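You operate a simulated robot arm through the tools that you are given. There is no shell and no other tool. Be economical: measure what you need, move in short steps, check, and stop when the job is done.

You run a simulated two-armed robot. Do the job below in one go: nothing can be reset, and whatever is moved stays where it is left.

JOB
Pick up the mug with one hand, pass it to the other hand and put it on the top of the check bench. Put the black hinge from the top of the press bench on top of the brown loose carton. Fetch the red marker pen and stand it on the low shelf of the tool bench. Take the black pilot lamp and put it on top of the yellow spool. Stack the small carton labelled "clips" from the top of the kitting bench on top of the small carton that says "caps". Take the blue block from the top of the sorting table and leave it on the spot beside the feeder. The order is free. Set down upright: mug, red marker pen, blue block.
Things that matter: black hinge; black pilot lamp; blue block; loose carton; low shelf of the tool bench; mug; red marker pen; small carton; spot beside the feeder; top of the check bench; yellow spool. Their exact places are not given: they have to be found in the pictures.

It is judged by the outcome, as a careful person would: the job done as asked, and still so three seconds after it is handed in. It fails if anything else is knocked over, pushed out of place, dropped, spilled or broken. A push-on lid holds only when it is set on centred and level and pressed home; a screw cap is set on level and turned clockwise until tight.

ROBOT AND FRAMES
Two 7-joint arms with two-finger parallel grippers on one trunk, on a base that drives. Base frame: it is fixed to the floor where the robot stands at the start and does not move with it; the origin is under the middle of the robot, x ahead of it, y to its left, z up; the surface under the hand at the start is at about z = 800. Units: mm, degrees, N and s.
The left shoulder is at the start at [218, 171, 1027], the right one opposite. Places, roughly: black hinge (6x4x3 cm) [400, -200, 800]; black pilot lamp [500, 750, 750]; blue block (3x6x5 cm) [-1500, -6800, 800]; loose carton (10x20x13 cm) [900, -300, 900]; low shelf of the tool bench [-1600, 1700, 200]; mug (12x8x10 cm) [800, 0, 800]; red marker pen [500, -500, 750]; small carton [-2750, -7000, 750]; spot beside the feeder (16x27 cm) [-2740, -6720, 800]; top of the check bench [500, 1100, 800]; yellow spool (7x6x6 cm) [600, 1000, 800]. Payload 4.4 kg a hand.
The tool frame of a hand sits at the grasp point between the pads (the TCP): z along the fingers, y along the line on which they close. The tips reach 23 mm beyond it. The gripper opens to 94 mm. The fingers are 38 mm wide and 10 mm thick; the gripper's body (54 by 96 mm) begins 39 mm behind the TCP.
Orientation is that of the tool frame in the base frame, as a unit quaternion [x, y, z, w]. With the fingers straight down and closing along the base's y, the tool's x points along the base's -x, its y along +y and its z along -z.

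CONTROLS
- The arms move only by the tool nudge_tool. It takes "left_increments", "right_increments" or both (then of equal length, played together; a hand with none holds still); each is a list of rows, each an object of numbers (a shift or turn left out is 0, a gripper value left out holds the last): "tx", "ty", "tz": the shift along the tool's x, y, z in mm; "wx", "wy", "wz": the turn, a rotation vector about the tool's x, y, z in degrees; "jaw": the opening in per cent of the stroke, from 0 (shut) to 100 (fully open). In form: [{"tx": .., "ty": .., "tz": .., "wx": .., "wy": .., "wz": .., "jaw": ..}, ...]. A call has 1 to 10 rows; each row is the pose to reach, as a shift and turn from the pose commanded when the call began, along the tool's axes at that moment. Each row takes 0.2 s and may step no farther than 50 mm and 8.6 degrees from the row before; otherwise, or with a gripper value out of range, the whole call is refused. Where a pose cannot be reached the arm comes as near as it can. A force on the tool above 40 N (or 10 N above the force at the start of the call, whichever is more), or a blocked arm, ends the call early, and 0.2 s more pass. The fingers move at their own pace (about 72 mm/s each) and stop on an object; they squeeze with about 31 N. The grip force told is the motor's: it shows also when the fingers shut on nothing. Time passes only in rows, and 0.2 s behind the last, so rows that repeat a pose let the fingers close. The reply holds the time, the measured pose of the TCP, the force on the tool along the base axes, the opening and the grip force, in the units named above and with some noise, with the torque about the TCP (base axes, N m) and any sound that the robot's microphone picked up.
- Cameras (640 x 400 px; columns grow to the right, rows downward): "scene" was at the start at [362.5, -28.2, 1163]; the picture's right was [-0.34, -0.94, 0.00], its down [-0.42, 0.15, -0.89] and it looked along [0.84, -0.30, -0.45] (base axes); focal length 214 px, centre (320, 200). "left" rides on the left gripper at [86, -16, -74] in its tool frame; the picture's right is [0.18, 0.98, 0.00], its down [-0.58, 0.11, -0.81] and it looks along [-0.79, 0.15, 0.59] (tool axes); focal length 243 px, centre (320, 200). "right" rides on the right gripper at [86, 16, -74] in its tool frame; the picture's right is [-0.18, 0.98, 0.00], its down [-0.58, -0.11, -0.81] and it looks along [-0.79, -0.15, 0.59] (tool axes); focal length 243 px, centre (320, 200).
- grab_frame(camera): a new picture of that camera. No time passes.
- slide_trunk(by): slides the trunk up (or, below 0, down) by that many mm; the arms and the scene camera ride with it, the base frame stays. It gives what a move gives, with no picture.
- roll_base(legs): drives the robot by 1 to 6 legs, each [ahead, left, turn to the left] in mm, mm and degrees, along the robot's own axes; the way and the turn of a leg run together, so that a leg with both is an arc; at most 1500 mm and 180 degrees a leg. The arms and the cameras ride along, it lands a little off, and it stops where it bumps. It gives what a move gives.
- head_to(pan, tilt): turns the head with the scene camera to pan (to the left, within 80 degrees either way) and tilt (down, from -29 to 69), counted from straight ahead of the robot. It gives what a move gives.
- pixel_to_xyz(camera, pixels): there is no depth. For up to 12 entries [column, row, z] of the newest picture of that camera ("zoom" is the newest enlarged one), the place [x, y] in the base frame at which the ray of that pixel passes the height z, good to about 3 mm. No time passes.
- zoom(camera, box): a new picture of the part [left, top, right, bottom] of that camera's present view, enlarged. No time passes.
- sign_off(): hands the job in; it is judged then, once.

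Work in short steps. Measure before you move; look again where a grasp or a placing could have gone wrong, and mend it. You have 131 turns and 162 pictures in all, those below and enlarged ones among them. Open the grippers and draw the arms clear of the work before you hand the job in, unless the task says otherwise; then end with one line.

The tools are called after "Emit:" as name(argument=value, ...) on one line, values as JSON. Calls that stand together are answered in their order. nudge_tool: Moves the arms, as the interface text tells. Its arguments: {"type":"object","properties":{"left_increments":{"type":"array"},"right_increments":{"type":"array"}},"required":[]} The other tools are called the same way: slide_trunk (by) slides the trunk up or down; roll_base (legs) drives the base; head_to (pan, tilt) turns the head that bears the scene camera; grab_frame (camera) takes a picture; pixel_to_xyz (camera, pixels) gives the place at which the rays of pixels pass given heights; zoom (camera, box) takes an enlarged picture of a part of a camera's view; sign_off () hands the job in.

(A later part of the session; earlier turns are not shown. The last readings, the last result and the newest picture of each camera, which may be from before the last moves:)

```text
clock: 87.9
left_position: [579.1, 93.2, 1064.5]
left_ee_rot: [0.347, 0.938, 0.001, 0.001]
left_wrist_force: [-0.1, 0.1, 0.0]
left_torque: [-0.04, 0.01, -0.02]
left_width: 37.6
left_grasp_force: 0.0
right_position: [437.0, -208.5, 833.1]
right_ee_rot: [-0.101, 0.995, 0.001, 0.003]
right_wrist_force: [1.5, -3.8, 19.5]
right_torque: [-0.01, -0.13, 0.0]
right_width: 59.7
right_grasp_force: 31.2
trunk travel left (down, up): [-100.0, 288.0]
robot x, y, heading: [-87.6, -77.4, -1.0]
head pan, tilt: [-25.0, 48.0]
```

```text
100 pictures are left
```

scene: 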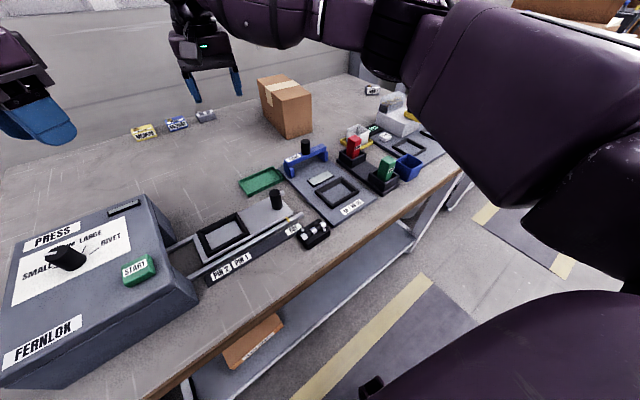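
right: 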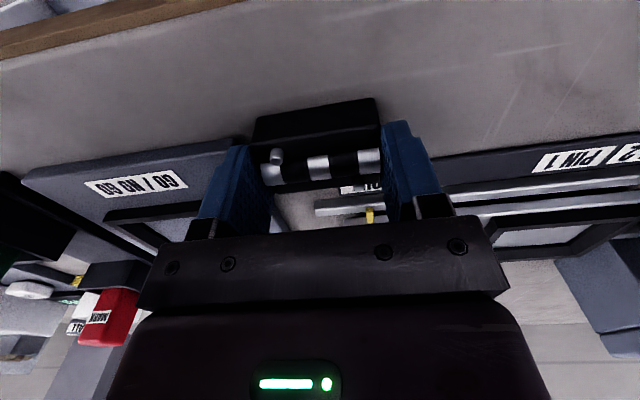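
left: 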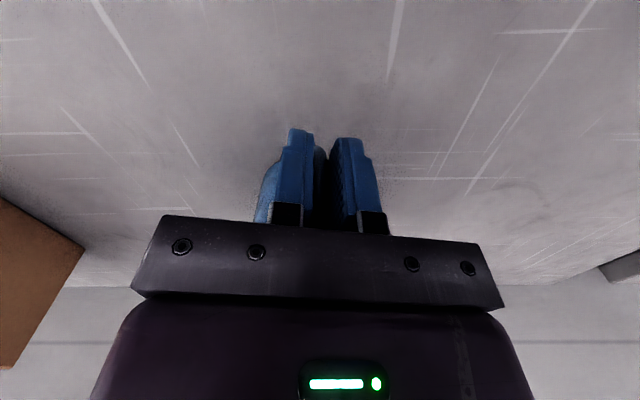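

Gripped (59.7 mm), with the tips lightly touching something. I lift straight up and check.

Emit:
nudge_tool(right_increments=[{"tz": -10}, {"tz": -40}, {"tz": -80}, {"tz": -125}, {"tz": -170}, {"tz": -190}, {"tz": -190}])

Emit:
grab_frame(camera="right")

Emit:
zoom(camera="scene", box=[230, 150, 390, 270])

```text
clock: 89.5
left_position: [580.0, 93.8, 1063.0]
left_ee_rot: [0.347, 0.938, 0.0, -0.001]
left_wrist_force: [1.0, 0.2, -0.3]
left_torque: [0.02, 0.01, 0.01]
left_width: 37.4
left_grasp_force: 0.0
right_position: [437.6, -211.2, 1023.2]
right_ee_rot: [-0.101, 0.995, 0.001, 0.001]
right_wrist_force: [-0.9, -0.2, -1.0]
right_torque: [0.02, 0.0, -0.01]
right_width: 59.7
right_grasp_force: 30.8
trunk travel left (down, up): [-100.0, 288.0]
robot x, y, heading: [-89.0, -76.0, -0.8]
head pan, tilt: [-25.0, 48.0]
```

```text
99 pictures are left
```

right: 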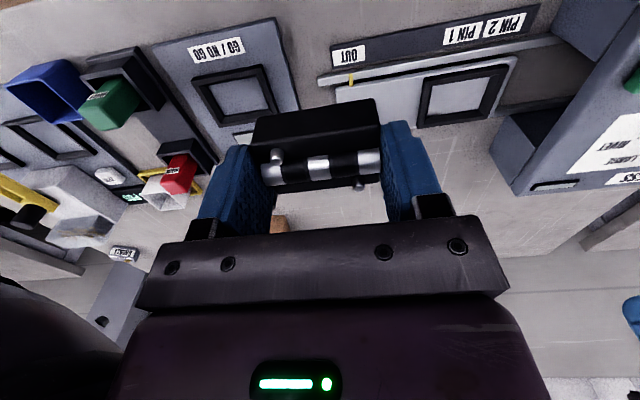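

```text
3.33 times, centred on (310, 210) of scene
```

zoom: 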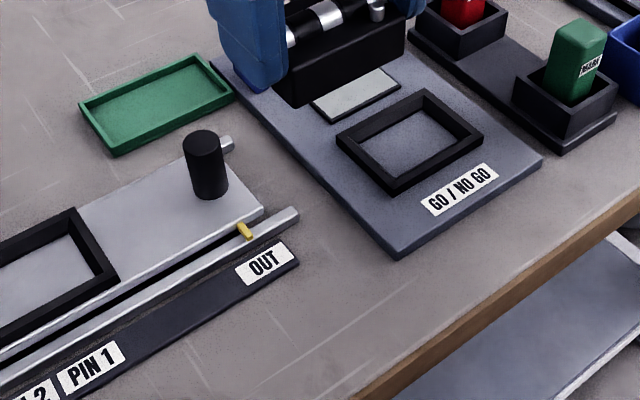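

Hinge held cleanly; the surroundings are unchanged. I drive 80 mm forward to bring the carton into reach.

Emit:
roll_base(legs=[[80, 0, 0]])

```text
clock: 90.6
left_position: [658.0, 91.9, 1062.5]
left_ee_rot: [0.348, 0.938, 0.0, -0.001]
left_wrist_force: [-0.3, -0.4, -1.1]
left_torque: [0.01, -0.02, -0.02]
left_width: 37.3
left_grasp_force: 0.0
right_position: [514.7, -212.2, 1022.5]
right_ee_rot: [-0.101, 0.995, 0.001, 0.001]
right_wrist_force: [0.3, -0.5, -1.4]
right_torque: [-0.01, 0.03, 0.02]
right_width: 59.4
right_grasp_force: 31.2
trunk travel left (down, up): [-100.0, 288.0]
robot x, y, heading: [-13.7, -76.2, -0.7]
head pan, tilt: [-25.0, 48.0]
```

I carry the hinge to above the carton at (885,-318).

Emit:
nudge_tool(right_increments=[{"tx": -42, "ty": -22, "wz": 0.7}, {"tx": -85, "ty": -44, "wz": 1.4}, {"tx": -128, "ty": -67, "wz": 2.1}, {"tx": -171, "ty": -89, "wz": 2.8}, {"tx": -213, "ty": -111, "wz": 3.5}, {"tx": -256, "ty": -133, "wz": 4.2}, {"tx": -299, "ty": -156, "wz": 5}, {"tx": -341, "ty": -178, "wz": 5.6}, {"tx": -341, "ty": -178, "wz": 5.6}])

Emit:
zoom(camera="scene", box=[230, 50, 350, 140])

Emit:
grab_frame(camera="right")

```text
clock: 92.6
left_position: [657.9, 91.9, 1063.8]
left_ee_rot: [0.348, 0.937, 0.0, -0.001]
left_wrist_force: [0.3, 0.2, 0.2]
left_torque: [0.01, -0.01, 0.02]
left_width: 37.8
left_grasp_force: 0.0
right_position: [885.3, -318.7, 1024.2]
right_ee_rot: [-0.053, 0.999, 0.001, 0.002]
right_wrist_force: [0.7, 1.2, -0.6]
right_torque: [0.04, 0.01, 0.02]
right_width: 59.3
right_grasp_force: 31.3
trunk travel left (down, up): [-100.0, 288.0]
robot x, y, heading: [-10.1, -80.0, -1.3]
head pan, tilt: [-25.0, 48.0]
```

```text
4.44 times, centred on (290, 95) of scene
```

zoom: 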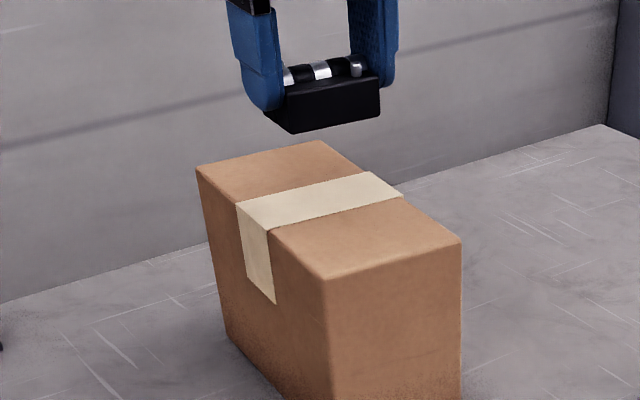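

```text
96 pictures are left
```

right: 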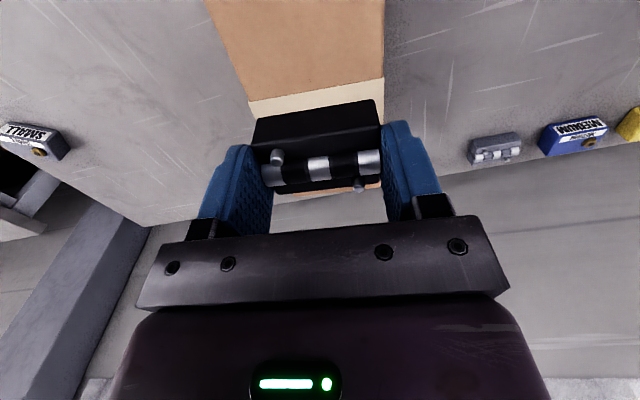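

Centred over the carton. I lower: quickly to z 968, then in 2 mm steps to contact.

Emit:
nudge_tool(right_increments=[{"tz": 35}, {"tz": 54}, {"tz": 57}, {"tz": 59}, {"tz": 61}, {"tz": 63}, {"tz": 65}, {"tz": 67}, {"tz": 67}])

Emit:
zoom(camera="scene", box=[230, 50, 350, 140])

```text
clock: 94.6
left_position: [655.8, 92.5, 1065.8]
left_ee_rot: [0.347, 0.938, 0.001, 0.002]
left_wrist_force: [-0.7, 0.1, -0.2]
left_torque: [0.03, 0.01, -0.03]
left_width: 37.3
left_grasp_force: 0.1
right_position: [884.0, -316.1, 963.4]
right_ee_rot: [-0.052, 0.999, 0.001, 0.006]
right_wrist_force: [12.4, -4.2, 30.6]
right_torque: [-0.25, -0.17, 0.09]
right_width: 59.4
right_grasp_force: 31.2
trunk travel left (down, up): [-100.0, 288.0]
robot x, y, heading: [-12.6, -77.8, -0.7]
head pan, tilt: [-25.0, 48.0]
```

```text
4.44 times, centred on (290, 95) of scene
```

zoom: 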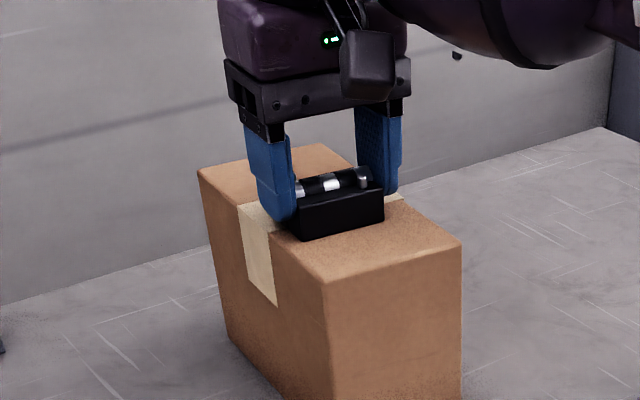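

Resting on the carton. I ease up 5 mm, open and lift.

Emit:
nudge_tool(right_increments=[{"tz": -3}, {"tz": -5}, {"tz": -5, "jaw": 75}, {"tz": -5, "jaw": 90}, {"tz": -5, "jaw": 90}, {"tz": -40}, {"tz": -80}, {"tz": -120}])

Emit:
zoom(camera="scene", box=[230, 50, 350, 140])

Emit:
zoom(camera="scene", box=[340, 110, 460, 210])

```text
clock: 96.4
left_position: [658.1, 92.9, 1064.6]
left_ee_rot: [0.347, 0.938, 0.001, 0.0]
left_wrist_force: [0.0, 0.0, -0.1]
left_torque: [-0.02, -0.04, -0.02]
left_width: 37.4
left_grasp_force: 0.1
right_position: [881.9, -315.3, 1078.8]
right_ee_rot: [-0.053, 0.999, 0.0, 0.002]
right_wrist_force: [0.0, 0.1, -0.1]
right_torque: [-0.01, -0.05, 0.03]
right_width: 84.7
right_grasp_force: 0.1
trunk travel left (down, up): [-100.0, 288.0]
robot x, y, heading: [-13.8, -75.0, -0.7]
head pan, tilt: [-25.0, 48.0]
```

```text
4.44 times, centred on (290, 95) of scene
```

zoom: 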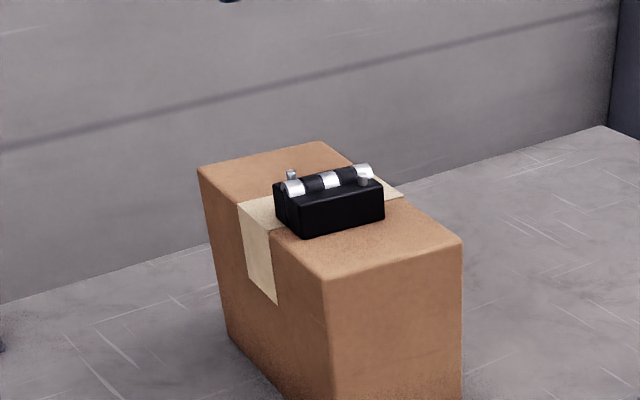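

```text
4.00 times, centred on (400, 160) of scene
```

zoom: 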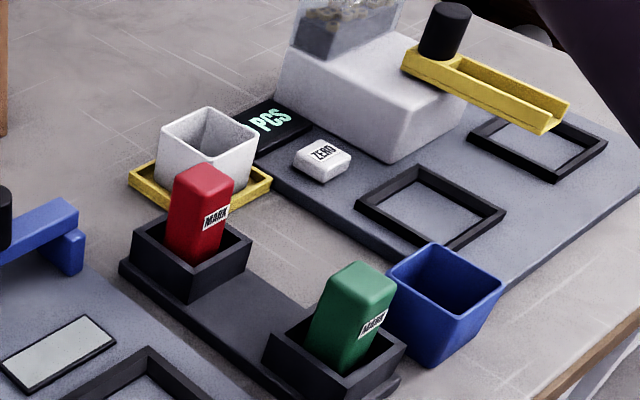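

Hinge is on the carton. Now I measure the red pen and its holder.

Emit:
pixel_to_xyz(camera="zoom", pixels=[[205, 180, 870], [173, 190, 870], [207, 202, 870], [235, 180, 870], [200, 164, 870], [133, 225, 835], [188, 262, 835], [252, 235, 835], [190, 300, 805], [120, 265, 805], [200, 262, 835]])

Emit:
zoom(camera="scene", box=[365, 140, 415, 190])

```text
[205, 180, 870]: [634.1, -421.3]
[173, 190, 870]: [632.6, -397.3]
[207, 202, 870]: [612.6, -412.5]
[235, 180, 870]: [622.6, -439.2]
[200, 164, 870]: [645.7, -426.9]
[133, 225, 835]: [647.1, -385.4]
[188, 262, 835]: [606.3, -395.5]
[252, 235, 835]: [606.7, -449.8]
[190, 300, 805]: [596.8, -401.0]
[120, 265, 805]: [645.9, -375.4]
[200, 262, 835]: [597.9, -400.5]
```

```text
8.00 times, centred on (390, 165) of scene
```

zoom: 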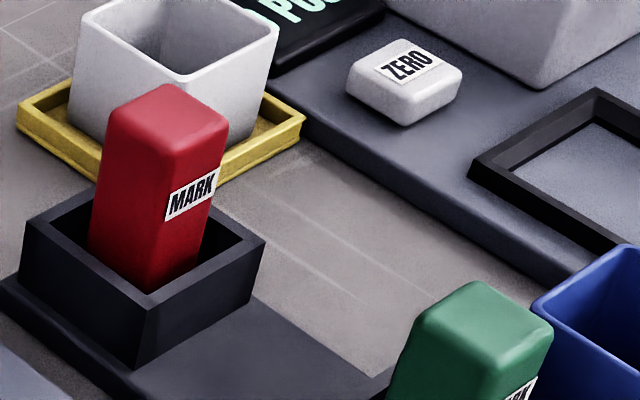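

I take a closer look at the pen with the right hand camera from (440,-400).

Emit:
nudge_tool(right_increments=[{"tx": 44, "ty": -4, "tz": 0}, {"tx": 88, "ty": -8, "tz": 0}, {"tx": 132, "ty": -12, "tz": 10}, {"tx": 176, "ty": -16, "tz": 20}, {"tx": 220, "ty": -20, "tz": 35}, {"tx": 264, "ty": -24, "tz": 50}, {"tx": 308, "ty": -28, "tz": 65}, {"tx": 352, "ty": -32, "tz": 80}, {"tx": 396, "ty": -36, "tz": 95}, {"tx": 436, "ty": -38, "tz": 100}])

Emit:
grab_frame(camera="right")

```text
clock: 98.6
left_position: [656.2, 94.3, 1065.1]
left_ee_rot: [0.347, 0.938, 0.0, 0.002]
left_wrist_force: [0.0, 0.3, 1.3]
left_torque: [0.0, -0.05, 0.0]
left_width: 37.6
left_grasp_force: 0.2
right_position: [451.0, -400.5, 977.7]
right_ee_rot: [-0.053, 0.999, 0.0, 0.003]
right_wrist_force: [0.3, -0.2, 1.3]
right_torque: [-0.03, -0.03, 0.0]
right_width: 84.6
right_grasp_force: 0.1
trunk travel left (down, up): [-100.0, 288.0]
robot x, y, heading: [-13.4, -75.4, -0.7]
head pan, tilt: [-25.0, 48.0]
```

```text
91 pictures are left
```

right: 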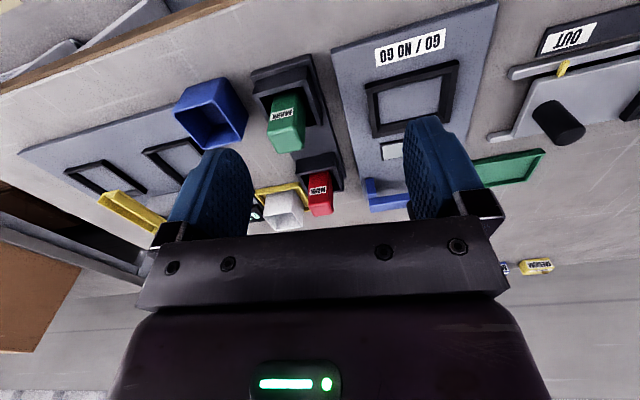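

Emit:
zoom(camera="right", box=[270, 140, 370, 230])

```text
4.44 times, centred on (320, 185) of right
```

zoom: 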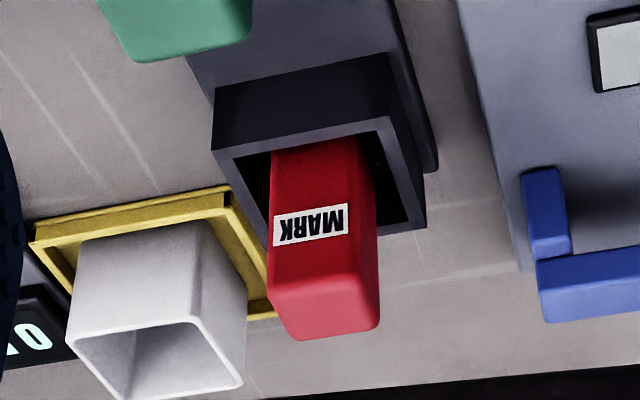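

Emit:
pixel_to_xyz(camera="zoom", pixels=[[270, 290, 870], [377, 275, 870], [298, 340, 870], [377, 328, 870], [270, 290, 880], [377, 275, 880], [270, 290, 860], [228, 155, 835], [388, 115, 835], [265, 225, 835], [425, 225, 835]])

```text
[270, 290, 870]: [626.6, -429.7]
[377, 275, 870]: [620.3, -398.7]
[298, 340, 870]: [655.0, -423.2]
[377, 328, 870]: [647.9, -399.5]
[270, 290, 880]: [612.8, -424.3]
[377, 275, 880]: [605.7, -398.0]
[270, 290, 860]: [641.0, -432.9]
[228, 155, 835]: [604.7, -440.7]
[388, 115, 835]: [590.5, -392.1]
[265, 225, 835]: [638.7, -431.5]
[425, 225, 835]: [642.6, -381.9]
```

I check the clearance to the white cup beside the pen.

Emit:
pixel_to_xyz(camera="zoom", pixels=[[76, 345, 850], [192, 320, 850], [245, 383, 850], [130, 400, 850], [76, 240, 805], [200, 220, 805], [245, 255, 810], [218, 195, 808], [278, 318, 808], [30, 240, 808]])

Emit:
zoom(camera="scene", box=[365, 125, 425, 175])

Emit:
pixel_to_xyz(camera="zoom", pixels=[[320, 200, 850]])

```text
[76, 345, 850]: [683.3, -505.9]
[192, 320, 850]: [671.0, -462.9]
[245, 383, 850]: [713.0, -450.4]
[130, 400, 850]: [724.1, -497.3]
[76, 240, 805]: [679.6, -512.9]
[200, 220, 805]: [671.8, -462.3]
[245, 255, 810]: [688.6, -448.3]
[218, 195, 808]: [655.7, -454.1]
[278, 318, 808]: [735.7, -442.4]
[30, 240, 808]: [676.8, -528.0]
```

```text
8.00 times, centred on (395, 150) of scene
```

zoom: 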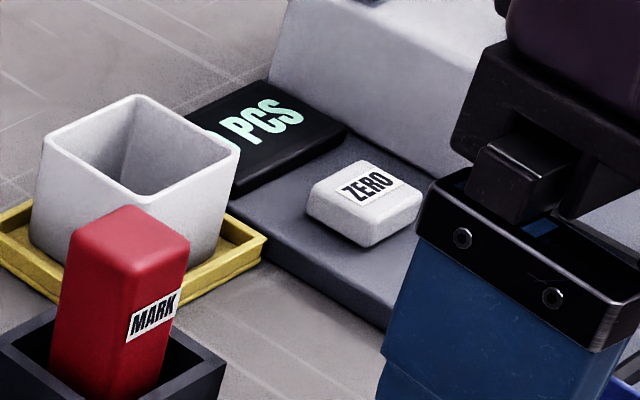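

```text
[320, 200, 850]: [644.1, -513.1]
```

Clear. I place the right hand above the pen (619,-410) at yaw 15° and check.

Emit:
nudge_tool(right_increments=[{"tx": -42, "ty": -7, "wz": -3, "jaw": 60}, {"tx": -84, "ty": -14, "wz": -6}, {"tx": -126, "ty": -21, "wz": -9}, {"tx": -166, "ty": -27.7, "wz": -9}, {"tx": -166, "ty": -27.7, "tz": 30, "wz": -9}, {"tx": -166, "ty": -27.7, "tz": 55, "wz": -9}, {"tx": -166, "ty": -27.7, "tz": 55, "wz": -9}])

Emit:
grab_frame(camera="right")

Emit:
zoom(camera="scene", box=[335, 90, 455, 190])

```text
clock: 100.2
left_position: [658.5, 92.2, 1062.6]
left_ee_rot: [0.347, 0.938, 0.001, 0.0]
left_wrist_force: [-0.4, 1.0, -0.3]
left_torque: [0.01, 0.01, -0.03]
left_width: 37.8
left_grasp_force: 0.0
right_position: [622.1, -409.8, 919.4]
right_ee_rot: [-0.131, 0.991, 0.001, 0.002]
right_wrist_force: [0.5, -0.2, -0.6]
right_torque: [0.02, 0.0, 0.01]
right_width: 56.4
right_grasp_force: 0.1
trunk travel left (down, up): [-100.0, 288.0]
robot x, y, heading: [-13.0, -77.9, -1.0]
head pan, tilt: [-25.0, 48.0]
```

```text
88 pictures are left
```

right: 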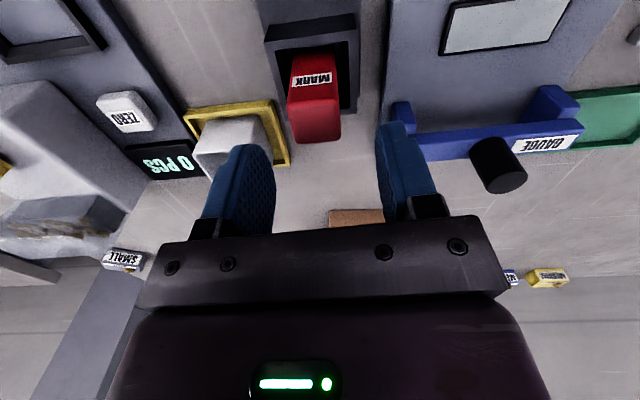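

```text
4.00 times, centred on (395, 140) of scene
```

zoom: 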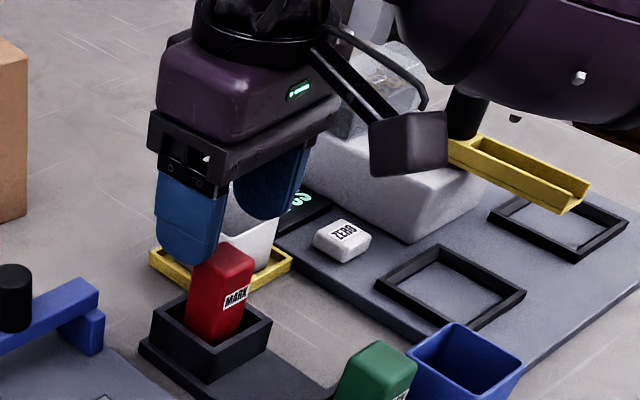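

Emit:
pixel_to_xyz(camera="right", pixels=[[289, 116, 880], [338, 107, 880], [297, 143, 880], [342, 134, 880], [289, 116, 870], [338, 107, 870], [297, 143, 870], [342, 134, 870], [290, 55, 835], [335, 52, 835]])

```text
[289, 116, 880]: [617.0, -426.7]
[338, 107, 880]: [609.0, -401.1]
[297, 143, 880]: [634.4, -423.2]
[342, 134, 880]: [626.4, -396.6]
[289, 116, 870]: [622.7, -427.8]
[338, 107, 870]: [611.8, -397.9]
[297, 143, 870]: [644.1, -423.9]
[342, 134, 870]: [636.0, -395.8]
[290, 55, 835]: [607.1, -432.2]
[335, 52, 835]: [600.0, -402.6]
```

Pen top centre ≈(623,-411): aligned. I descend to z 864 and close.

Emit:
nudge_tool(right_increments=[{"tz": 25, "wz": -1.5}, {"tz": 45, "wz": -1.5}, {"tz": 55, "wz": -1.5}, {"tz": 55, "wz": -1.5, "jaw": 0}, {"tz": 55, "wz": -1.5, "jaw": 0}, {"tz": 55, "wz": -1.5, "jaw": 0}])

Emit:
nudge_tool(right_increments=[{"tz": -20}, {"tz": -50}, {"tz": -90}, {"tz": -130}, {"tz": -130}])

Emit:
grab_frame(camera="right")

Emit:
grab_frame(camera="scene")

```text
clock: 101.6
left_position: [658.0, 92.0, 1062.0]
left_ee_rot: [0.347, 0.938, 0.0, -0.002]
left_wrist_force: [-0.2, 0.3, 0.4]
left_torque: [-0.02, 0.01, -0.01]
left_width: 37.8
left_grasp_force: 0.0
right_position: [622.4, -411.3, 863.7]
right_ee_rot: [-0.144, 0.99, 0.001, 0.001]
right_wrist_force: [0.1, 0.5, -0.3]
right_torque: [0.0, -0.03, 0.0]
right_width: 27.4
right_grasp_force: 30.9
trunk travel left (down, up): [-100.0, 288.0]
robot x, y, heading: [-13.0, -80.3, -0.8]
head pan, tilt: [-25.0, 48.0]
```

```text
clock: 102.8
left_position: [658.9, 91.7, 1061.3]
left_ee_rot: [0.346, 0.938, 0.0, 0.0]
left_wrist_force: [0.0, 0.1, -0.3]
left_torque: [0.02, 0.02, -0.01]
left_width: 37.7
left_grasp_force: 0.1
right_position: [622.9, -411.3, 993.9]
right_ee_rot: [-0.144, 0.99, 0.001, 0.001]
right_wrist_force: [-0.3, -0.6, 0.1]
right_torque: [0.02, 0.0, 0.0]
right_width: 27.3
right_grasp_force: 31.6
trunk travel left (down, up): [-100.0, 288.0]
robot x, y, heading: [-12.1, -74.5, -0.8]
head pan, tilt: [-25.0, 48.0]
```

```text
86 pictures are left
```

right: 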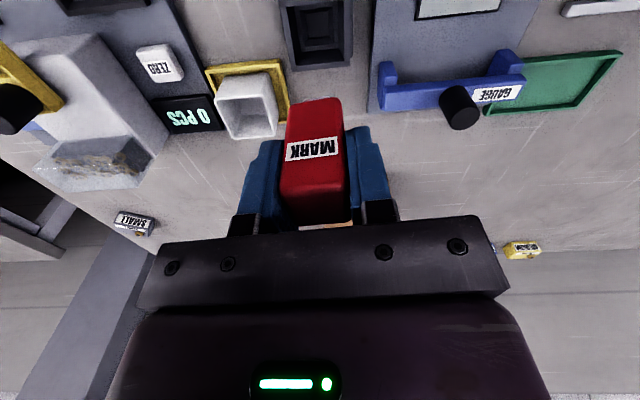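

```text
85 pictures are left
```

scene: 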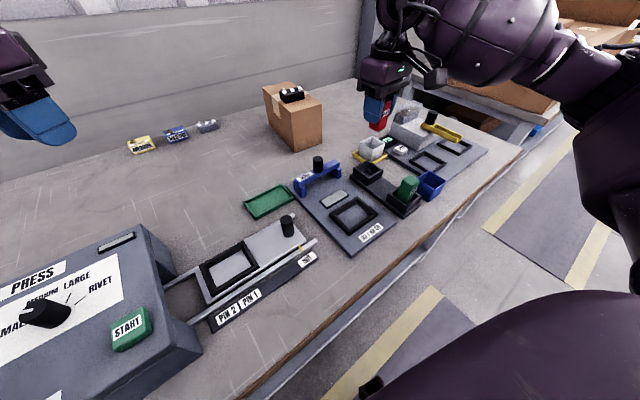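

Pen held upright (27 mm), everything else intact. I tuck the arms in, back off 400 mm and look left-behind for the tool bench.

Emit:
nudge_tool(left_increments=[{"tx": 25, "ty": 0, "tz": -10}, {"tx": 50, "tz": -20}, {"tx": 75, "tz": -30}, {"tx": 100, "tz": -40}], right_increments=[{"tx": 25, "tz": -20}, {"tx": 50, "tz": -40}, {"tx": 75, "tz": -60}, {"tx": 100, "tz": -80}])

Emit:
roll_base(legs=[[-450, 0, 0], [0, 0, 90]])

Emit:
head_to(pan=40, tilt=30)

Emit:
grab_frame(camera="scene")

```text
clock: 103.8
left_position: [579.5, 156.7, 1104.2]
left_ee_rot: [0.347, 0.938, 0.002, 0.002]
left_wrist_force: [-0.3, -0.6, 0.5]
left_torque: [0.01, -0.03, 0.01]
left_width: 37.6
left_grasp_force: 0.2
right_position: [525.3, -437.9, 1078.5]
right_ee_rot: [-0.144, 0.99, 0.001, 0.002]
right_wrist_force: [-0.1, 0.8, 0.5]
right_torque: [0.01, -0.03, 0.0]
right_width: 27.2
right_grasp_force: 31.0
trunk travel left (down, up): [-100.0, 288.0]
robot x, y, heading: [-13.0, -76.0, -1.0]
head pan, tilt: [-25.0, 48.0]
```

```text
clock: 110.3
left_position: [-686.3, 524.6, 1103.1]
left_ee_rot: [-0.415, 0.91, -0.002, -0.001]
left_wrist_force: [-0.2, -0.1, 0.3]
left_torque: [-0.01, 0.02, -0.02]
left_width: 37.5
left_grasp_force: 0.1
right_position: [-90.6, 467.0, 1076.3]
right_ee_rot: [0.8, -0.6, -0.001, -0.001]
right_wrist_force: [-0.7, -0.5, 0.0]
right_torque: [-0.02, 0.02, -0.01]
right_width: 27.2
right_grasp_force: 31.3
trunk travel left (down, up): [-100.0, 288.0]
robot x, y, heading: [-453.5, -70.7, 88.8]
head pan, tilt: [-25.0, 48.0]
```

```text
clock: 111.6
left_position: [-685.8, 524.6, 1103.1]
left_ee_rot: [-0.415, 0.91, -0.001, -0.002]
left_wrist_force: [0.5, 0.5, -0.1]
left_torque: [-0.04, -0.01, -0.03]
left_width: 37.6
left_grasp_force: 0.1
right_position: [-90.0, 466.0, 1074.8]
right_ee_rot: [0.8, -0.6, -0.002, -0.001]
right_wrist_force: [0.7, 0.7, -1.1]
right_torque: [-0.04, -0.01, 0.03]
right_width: 27.4
right_grasp_force: 31.3
trunk travel left (down, up): [-100.0, 288.0]
robot x, y, heading: [-455.0, -70.4, 88.7]
head pan, tilt: [40.0, 30.0]
```

```text
84 pictures are left
```

scene: 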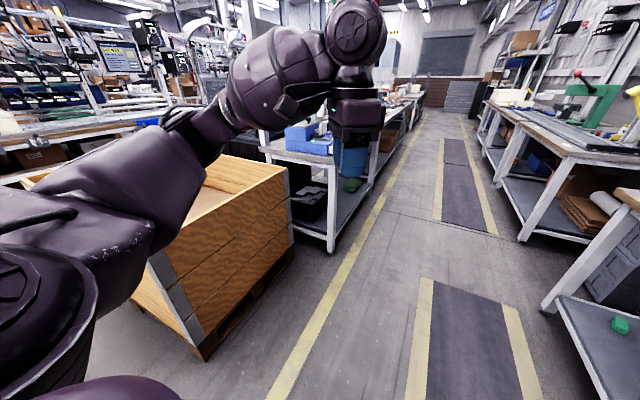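

The tool bench stands beyond the wooden crate on the left, with a low shelf holding a green item. I measure floor points to plan the drive.

Emit:
pixel_to_xyz(camera="scene", pixels=[[330, 252, 0], [205, 360, 0], [293, 245, 0], [330, 235, 200], [380, 180, 200], [330, 158, 800], [425, 100, 800], [545, 305, 0], [360, 215, 0]])

Emit:
zoom(camera="scene", box=[250, 80, 450, 260])

```text
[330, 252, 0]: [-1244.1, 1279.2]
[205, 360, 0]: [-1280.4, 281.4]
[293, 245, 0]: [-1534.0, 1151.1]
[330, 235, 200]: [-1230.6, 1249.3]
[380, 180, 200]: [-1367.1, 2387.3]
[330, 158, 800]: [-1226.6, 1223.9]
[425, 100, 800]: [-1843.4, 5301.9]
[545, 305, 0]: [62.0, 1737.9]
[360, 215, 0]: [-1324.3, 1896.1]
```

```text
2.22 times, centred on (350, 170) of scene
```

zoom: 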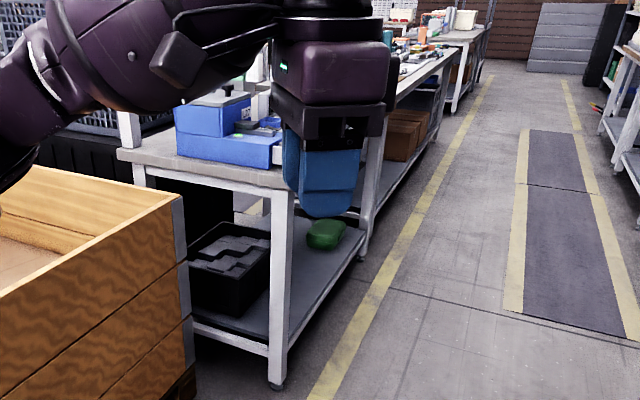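

The tool bench front edge runs from (-1230,1250) to about (-1370,2390). The low shelf lies flush beneath the top, so the pen will need a tilted grip later. I drive up the aisle and face the bench.

Emit:
roll_base(legs=[[0, 150, 0], [1490, 0, 0], [0, 0, 96]])

Emit:
head_to(pan=0, tilt=40)

Emit:
grab_frame(camera="scene")

```text
clock: 124.6
left_position: [-1145.5, 1141.8, 1100.3]
left_ee_rot: [0.952, -0.307, 0.001, 0.001]
left_wrist_force: [0.4, -1.0, 0.4]
left_torque: [-0.01, 0.0, -0.04]
left_width: 37.3
left_grasp_force: 0.1
right_position: [-1139.8, 1739.9, 1075.5]
right_ee_rot: [0.983, 0.185, -0.001, 0.002]
right_wrist_force: [0.1, 0.2, -0.4]
right_torque: [0.0, 0.0, -0.01]
right_width: 27.3
right_grasp_force: 30.2
trunk travel left (down, up): [-100.0, 288.0]
robot x, y, heading: [-573.9, 1425.6, -176.1]
head pan, tilt: [40.0, 30.0]
```

```text
clock: 125.7
left_position: [-1145.0, 1142.1, 1101.1]
left_ee_rot: [0.952, -0.307, 0.001, 0.0]
left_wrist_force: [0.1, -0.1, -0.1]
left_torque: [-0.01, 0.0, 0.0]
left_width: 37.6
left_grasp_force: 0.0
right_position: [-1142.8, 1740.0, 1075.7]
right_ee_rot: [0.983, 0.185, -0.001, 0.002]
right_wrist_force: [0.2, 0.2, -1.8]
right_torque: [0.01, 0.01, 0.01]
right_width: 27.5
right_grasp_force: 30.6
trunk travel left (down, up): [-100.0, 288.0]
robot x, y, heading: [-572.3, 1425.5, -175.9]
head pan, tilt: [0.0, 40.0]
```

```text
82 pictures are left
```

scene: 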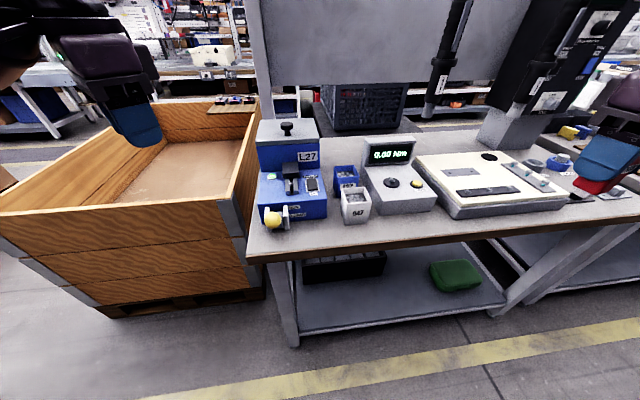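

I measure this bench's extent: top front corners, shelf front edge, green bag, and the neighbour's leg.

Emit:
pixel_to_xyz(camera="scene", pixels=[[247, 262, 800], [640, 215, 800], [300, 333, 200], [495, 303, 200], [455, 285, 200], [345, 275, 200], [530, 310, 200], [640, 285, 200], [365, 300, 200], [410, 300, 200]])

Emit:
zoom(camera="scene", box=[240, 220, 640, 350])

Emit:
head_to(pan=-35, tilt=30)

Emit:
grab_frame(camera="scene")

```text
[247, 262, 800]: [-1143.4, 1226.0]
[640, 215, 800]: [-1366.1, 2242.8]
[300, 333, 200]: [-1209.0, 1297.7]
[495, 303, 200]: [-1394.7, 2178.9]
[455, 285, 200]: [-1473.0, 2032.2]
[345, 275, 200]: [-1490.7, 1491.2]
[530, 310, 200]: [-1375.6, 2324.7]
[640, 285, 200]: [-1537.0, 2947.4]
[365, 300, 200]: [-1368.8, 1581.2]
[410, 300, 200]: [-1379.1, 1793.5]
```

```text
1.60 times, centred on (440, 285) of scene
```

zoom: 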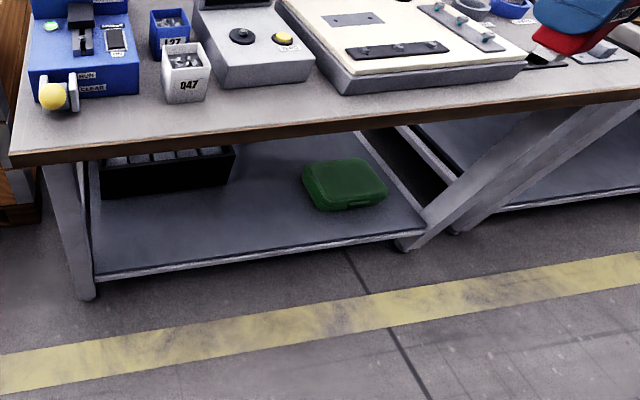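

```text
clock: 126.7
left_position: [-1145.6, 1142.3, 1100.2]
left_ee_rot: [0.952, -0.307, 0.001, 0.001]
left_wrist_force: [-0.2, 0.9, 0.0]
left_torque: [0.03, 0.0, -0.02]
left_width: 37.6
left_grasp_force: 0.1
right_position: [-1141.3, 1738.5, 1076.3]
right_ee_rot: [0.983, 0.185, -0.001, 0.001]
right_wrist_force: [-0.1, -0.1, -0.6]
right_torque: [-0.02, -0.01, 0.01]
right_width: 27.2
right_grasp_force: 31.0
trunk travel left (down, up): [-100.0, 288.0]
robot x, y, heading: [-572.6, 1427.9, -175.7]
head pan, tilt: [-35.0, 30.0]
```

```text
80 pictures are left
```

scene: 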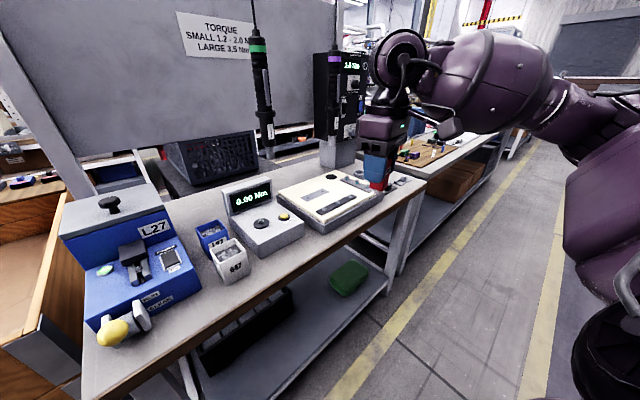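

This is the torque ("tool") bench, turned 12°, with its shelf from y≈1300 to 2170 and free between the black crate and the green case. I square up: turn 7.7° and shift right 250 mm.

Emit:
roll_base(legs=[[0, 0, 8], [25, -247, 0]])

Emit:
head_to(pan=-10, tilt=48)

Emit:
grab_frame(camera="scene")

```text
clock: 130.1
left_position: [-1177.3, 1307.2, 1102.6]
left_ee_rot: [0.97, -0.241, 0.002, 0.0]
left_wrist_force: [0.2, 0.3, 0.2]
left_torque: [-0.02, 0.0, 0.01]
left_width: 37.6
left_grasp_force: 0.1
right_position: [-1255.6, 1900.1, 1076.1]
right_ee_rot: [0.968, 0.253, -0.002, 0.001]
right_wrist_force: [-0.1, 0.0, -0.4]
right_torque: [-0.04, -0.03, -0.03]
right_width: 27.3
right_grasp_force: 30.7
trunk travel left (down, up): [-100.0, 288.0]
robot x, y, heading: [-650.1, 1662.4, -168.2]
head pan, tilt: [-35.0, 30.0]
```

```text
clock: 131.0
left_position: [-1176.5, 1307.0, 1101.1]
left_ee_rot: [0.97, -0.242, 0.001, 0.0]
left_wrist_force: [0.4, 0.3, -0.3]
left_torque: [-0.02, 0.0, 0.02]
left_width: 37.7
left_grasp_force: 0.2
right_position: [-1254.6, 1900.4, 1076.2]
right_ee_rot: [0.968, 0.251, -0.001, 0.001]
right_wrist_force: [0.0, -0.2, -0.7]
right_torque: [0.0, 0.01, 0.04]
right_width: 27.5
right_grasp_force: 30.8
trunk travel left (down, up): [-100.0, 288.0]
robot x, y, heading: [-646.9, 1670.1, -168.3]
head pan, tilt: [-10.0, 48.0]
```

```text
79 pictures are left
```

scene: 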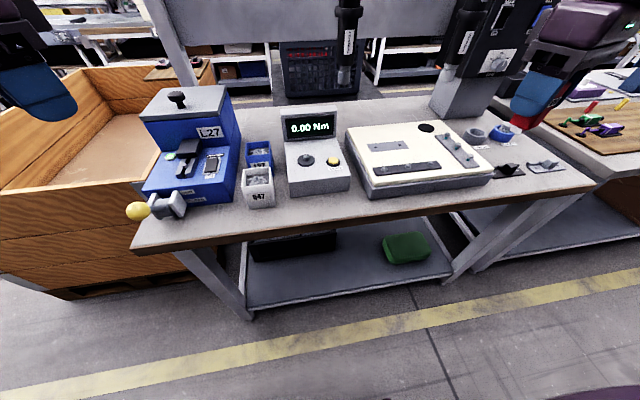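

I measure the free front strip of the bench top and the shelf.

Emit:
pixel_to_xyz(camera="scene", pixels=[[318, 192, 800], [318, 228, 800], [280, 200, 800], [280, 233, 800], [365, 198, 800], [365, 218, 800], [247, 310, 200], [455, 275, 200], [384, 264, 200], [350, 280, 200], [350, 288, 200], [300, 280, 200]])

Emit:
zoom(camera="scene", box=[220, 140, 400, 310])

```text
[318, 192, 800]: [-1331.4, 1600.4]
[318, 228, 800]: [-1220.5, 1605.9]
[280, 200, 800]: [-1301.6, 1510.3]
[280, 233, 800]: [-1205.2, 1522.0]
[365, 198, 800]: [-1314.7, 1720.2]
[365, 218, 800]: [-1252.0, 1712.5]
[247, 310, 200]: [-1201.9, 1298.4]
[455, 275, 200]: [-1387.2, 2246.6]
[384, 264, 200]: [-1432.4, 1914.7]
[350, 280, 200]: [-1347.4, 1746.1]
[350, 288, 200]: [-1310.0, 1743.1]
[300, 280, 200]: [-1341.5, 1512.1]
```

```text
2.35 times, centred on (310, 225) of scene
```

zoom: 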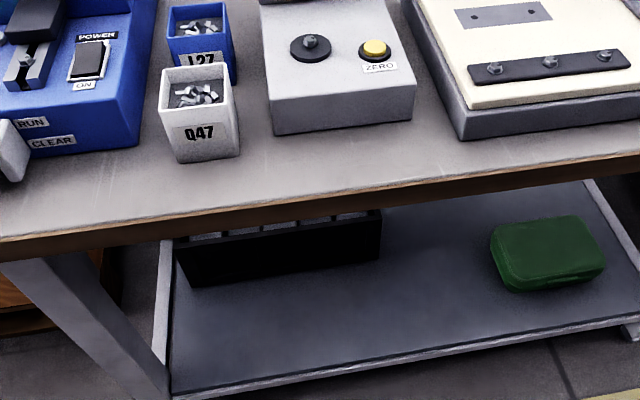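

The strip at y≈1605 is 110 mm deep. I bring the pen above (-1265,1605), squared to the robot, then lower.

Emit:
nudge_tool(right_increments=[{"tx": -22, "ty": 36, "wz": 3}, {"tx": -44, "ty": 72, "wz": 6}, {"tx": -66, "ty": 108, "wz": 9}, {"tx": -88, "ty": 145, "wz": 12}, {"tx": -110, "ty": 181, "wz": 15}, {"tx": -132, "ty": 217, "wz": 17}, {"tx": -152, "ty": 253, "wz": 17}, {"tx": -152, "ty": 253, "tz": 45, "wz": 17}, {"tx": -152, "ty": 253, "tz": 90, "wz": 17}, {"tx": -152, "ty": 253, "tz": 135, "wz": 17}])

Emit:
nudge_tool(right_increments=[{"tz": 45}, {"tz": 68}, {"tz": 68}])

Emit:
zoom(camera="scene", box=[240, 130, 400, 250])

```text
clock: 133.2
left_position: [-1178.3, 1306.4, 1100.6]
left_ee_rot: [0.971, -0.241, 0.001, 0.0]
left_wrist_force: [-0.5, 0.1, 0.1]
left_torque: [0.04, 0.02, 0.0]
left_width: 37.7
left_grasp_force: 0.1
right_position: [-1264.9, 1605.1, 940.2]
right_ee_rot: [0.994, 0.107, -0.001, 0.002]
right_wrist_force: [-0.4, 0.1, -0.6]
right_torque: [0.0, 0.01, -0.02]
right_width: 27.3
right_grasp_force: 30.7
trunk travel left (down, up): [-100.0, 288.0]
robot x, y, heading: [-650.5, 1663.4, -168.0]
head pan, tilt: [-10.0, 48.0]
```

```text
clock: 134.0
left_position: [-1177.1, 1308.1, 1101.7]
left_ee_rot: [0.971, -0.241, 0.001, 0.0]
left_wrist_force: [0.3, 0.6, -0.3]
left_torque: [-0.02, -0.02, -0.01]
left_width: 37.5
left_grasp_force: 0.1
right_position: [-1266.0, 1603.5, 876.2]
right_ee_rot: [0.994, 0.108, -0.001, 0.0]
right_wrist_force: [-0.2, -0.3, -0.9]
right_torque: [-0.01, 0.0, -0.06]
right_width: 27.5
right_grasp_force: 31.3
trunk travel left (down, up): [-100.0, 288.0]
robot x, y, heading: [-644.2, 1667.8, -168.2]
head pan, tilt: [-10.0, 48.0]
```

```text
3.33 times, centred on (320, 190) of scene
```

zoom: 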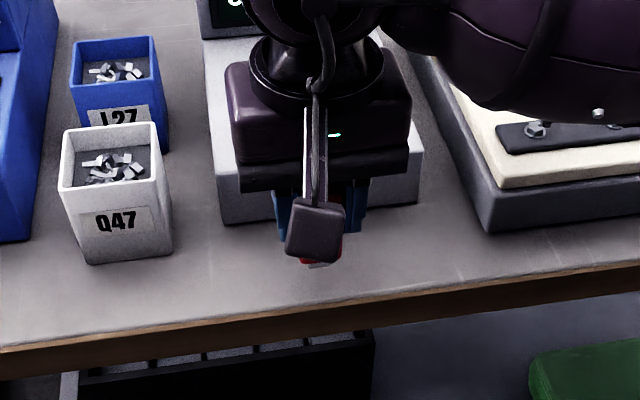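

Lower to contact in 2–3 mm steps.

Emit:
nudge_tool(right_increments=[{"tz": 8}, {"tz": 12}, {"tz": 14}, {"tz": 16}, {"tz": 18}, {"tz": 20}, {"tz": 22}, {"tz": 24}, {"tz": 24}])

```text
clock: 136.0
left_position: [-1175.0, 1307.7, 1103.5]
left_ee_rot: [0.971, -0.241, -0.001, 0.0]
left_wrist_force: [0.3, 0.4, -1.4]
left_torque: [0.02, -0.01, -0.01]
left_width: 37.7
left_grasp_force: 0.0
right_position: [-1264.6, 1605.0, 853.6]
right_ee_rot: [0.994, 0.107, -0.004, 0.002]
right_wrist_force: [-1.4, 0.5, 21.3]
right_torque: [0.07, -0.06, 0.05]
right_width: 27.4
right_grasp_force: 31.4
trunk travel left (down, up): [-100.0, 288.0]
robot x, y, heading: [-646.7, 1663.9, -168.2]
head pan, tilt: [-10.0, 48.0]
```

Pen stands (21 N up). I ease up, open, and rise; then check.

Emit:
nudge_tool(right_increments=[{"tz": -2}, {"tz": -2, "jaw": 50}, {"tz": -2, "jaw": 60}, {"tz": -2, "jaw": 60}, {"tz": -40}, {"tz": -85}, {"tz": -130}, {"tz": -160}])

Emit:
zoom(camera="scene", box=[240, 130, 400, 250])

Emit:
grab_frame(camera="right")

```text
clock: 137.8
left_position: [-1176.9, 1307.7, 1102.7]
left_ee_rot: [0.971, -0.241, 0.0, 0.0]
left_wrist_force: [0.6, -0.8, -0.3]
left_torque: [0.01, 0.04, 0.06]
left_width: 37.9
left_grasp_force: 0.1
right_position: [-1265.2, 1603.6, 1009.7]
right_ee_rot: [0.994, 0.107, -0.002, 0.0]
right_wrist_force: [0.5, 0.3, -0.2]
right_torque: [-0.04, 0.03, 0.0]
right_width: 56.7
right_grasp_force: 0.1
trunk travel left (down, up): [-100.0, 288.0]
robot x, y, heading: [-648.2, 1667.2, -168.0]
head pan, tilt: [-10.0, 48.0]
```

```text
3.33 times, centred on (320, 190) of scene
```

zoom: 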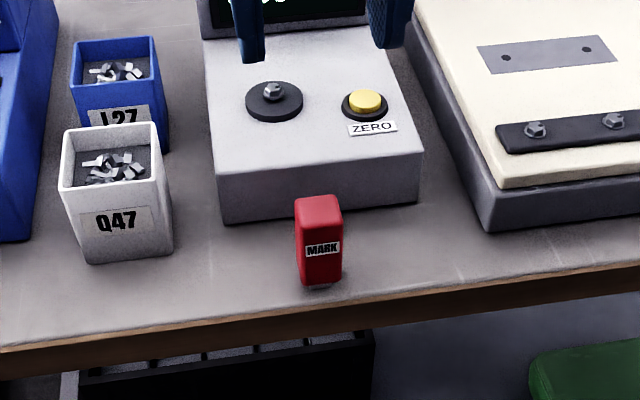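

```text
75 pictures are left
```

right: 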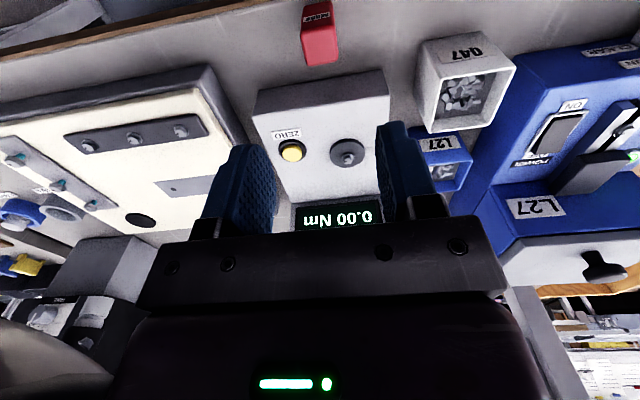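

The pen stands alone at (-1265,1604). I now tilt the right hand 35° about its closing axis (fingers pointing down and into the bench) at a pre-grasp back and above the pen.

Emit:
nudge_tool(right_increments=[{"tx": 15, "tz": 5, "wy": -7}, {"tx": 30, "tz": 10, "wy": -14}, {"tx": 45, "tz": 20, "wy": -21}, {"tx": 57, "tz": 35, "wy": -28}, {"tx": 57, "tz": 55, "wy": -35}, {"tx": 57, "tz": 83, "wy": -35}, {"tx": 57, "tz": 83, "wy": -35}])

Emit:
zoom(camera="scene", box=[240, 130, 400, 250])

Emit:
grab_frame(camera="right")

```text
clock: 139.4
left_position: [-1177.2, 1306.8, 1101.4]
left_ee_rot: [0.971, -0.241, 0.0, 0.0]
left_wrist_force: [0.3, 0.2, -0.9]
left_torque: [-0.01, -0.02, -0.02]
left_width: 37.6
left_grasp_force: 0.0
right_position: [-1209.2, 1616.7, 925.6]
right_ee_rot: [0.948, 0.101, -0.301, 0.033]
right_wrist_force: [-0.3, -0.2, 1.1]
right_torque: [0.01, 0.0, -0.02]
right_width: 56.5
right_grasp_force: 0.1
trunk travel left (down, up): [-100.0, 288.0]
robot x, y, heading: [-649.4, 1668.1, -168.3]
head pan, tilt: [-10.0, 48.0]
```

```text
3.33 times, centred on (320, 190) of scene
```

zoom: 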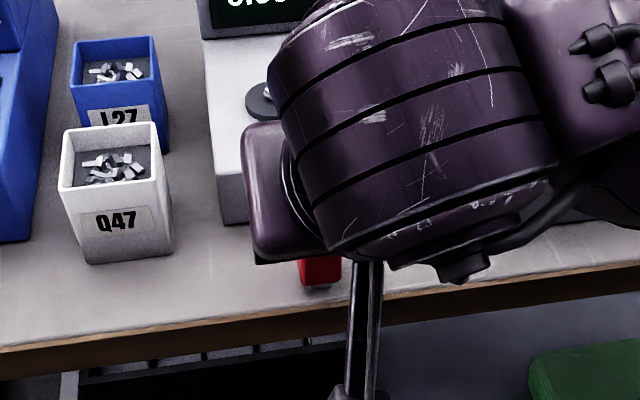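

```text
73 pictures are left
```

right: 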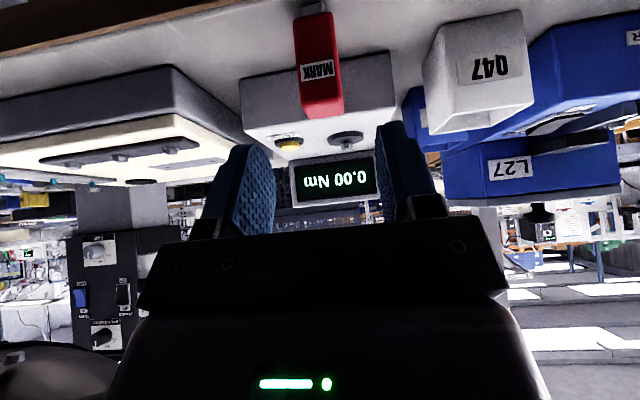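

Tilt achieved; pen (col 318) lies midway between fingers (cols 240–385). I advance 98 mm along the tool axis.

Emit:
nudge_tool(right_increments=[{"tz": 30}, {"tz": 60}, {"tz": 85}, {"tz": 98}, {"tz": 98}])

Emit:
grab_frame(camera="right")

```text
clock: 140.6
left_position: [-1177.1, 1306.7, 1101.0]
left_ee_rot: [0.97, -0.241, 0.0, 0.0]
left_wrist_force: [0.3, -0.1, 0.5]
left_torque: [0.0, 0.01, 0.0]
left_width: 37.6
left_grasp_force: 0.1
right_position: [-1264.9, 1604.3, 845.9]
right_ee_rot: [0.948, 0.101, -0.3, 0.033]
right_wrist_force: [0.5, 0.2, 0.3]
right_torque: [-0.02, 0.01, -0.02]
right_width: 56.4
right_grasp_force: 0.1
trunk travel left (down, up): [-100.0, 288.0]
robot x, y, heading: [-649.8, 1670.1, -168.3]
head pan, tilt: [-10.0, 48.0]
```

```text
72 pictures are left
```

right: 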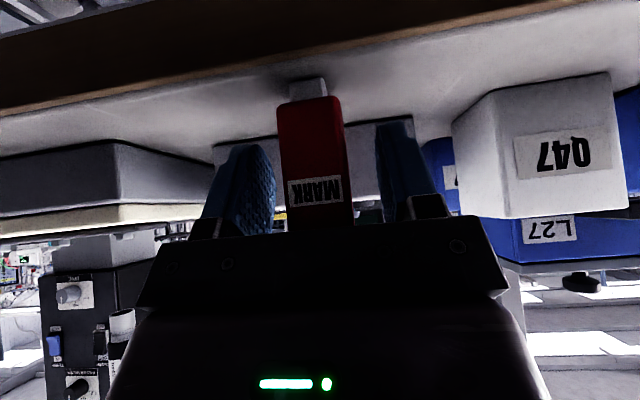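

The pen (with a narrower white foot at its bottom) is between the pads. I close and lift 30 mm.

Emit:
nudge_tool(right_increments=[{"jaw": 30}, {"jaw": 0}, {"jaw": 0}, {"jaw": 0}, {"jaw": 0}])

Emit:
nudge_tool(right_increments=[{"tx": -8, "tz": -12}, {"tx": -17, "tz": -24}, {"tx": -34, "tz": -49}, {"tx": -34, "tz": -49}])

Emit:
grab_frame(camera="right")

```text
clock: 141.8
left_position: [-1177.8, 1306.5, 1101.6]
left_ee_rot: [0.971, -0.241, 0.0, 0.001]
left_wrist_force: [-0.3, 0.8, 0.7]
left_torque: [0.0, 0.02, 0.01]
left_width: 37.8
left_grasp_force: 0.0
right_position: [-1264.4, 1603.9, 845.1]
right_ee_rot: [0.948, 0.101, -0.3, 0.032]
right_wrist_force: [-0.1, 0.0, 0.6]
right_torque: [0.0, 0.0, -0.02]
right_width: 27.3
right_grasp_force: 30.7
trunk travel left (down, up): [-100.0, 288.0]
robot x, y, heading: [-648.9, 1666.5, -168.2]
head pan, tilt: [-10.0, 48.0]
```

```text
clock: 142.8
left_position: [-1178.5, 1306.8, 1099.7]
left_ee_rot: [0.971, -0.241, 0.001, 0.0]
left_wrist_force: [0.3, -0.6, 0.0]
left_torque: [0.03, 0.01, -0.01]
left_width: 37.5
left_grasp_force: 0.0
right_position: [-1264.0, 1604.1, 907.0]
right_ee_rot: [0.948, 0.101, -0.3, 0.033]
right_wrist_force: [-0.5, 0.2, -0.9]
right_torque: [0.0, 0.01, -0.02]
right_width: 27.6
right_grasp_force: 31.3
trunk travel left (down, up): [-100.0, 288.0]
robot x, y, heading: [-646.2, 1667.5, -167.9]
head pan, tilt: [-10.0, 48.0]
```

```text
71 pictures are left
```

right: 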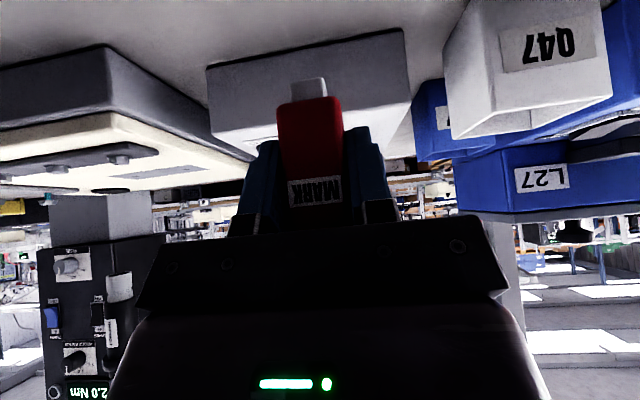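

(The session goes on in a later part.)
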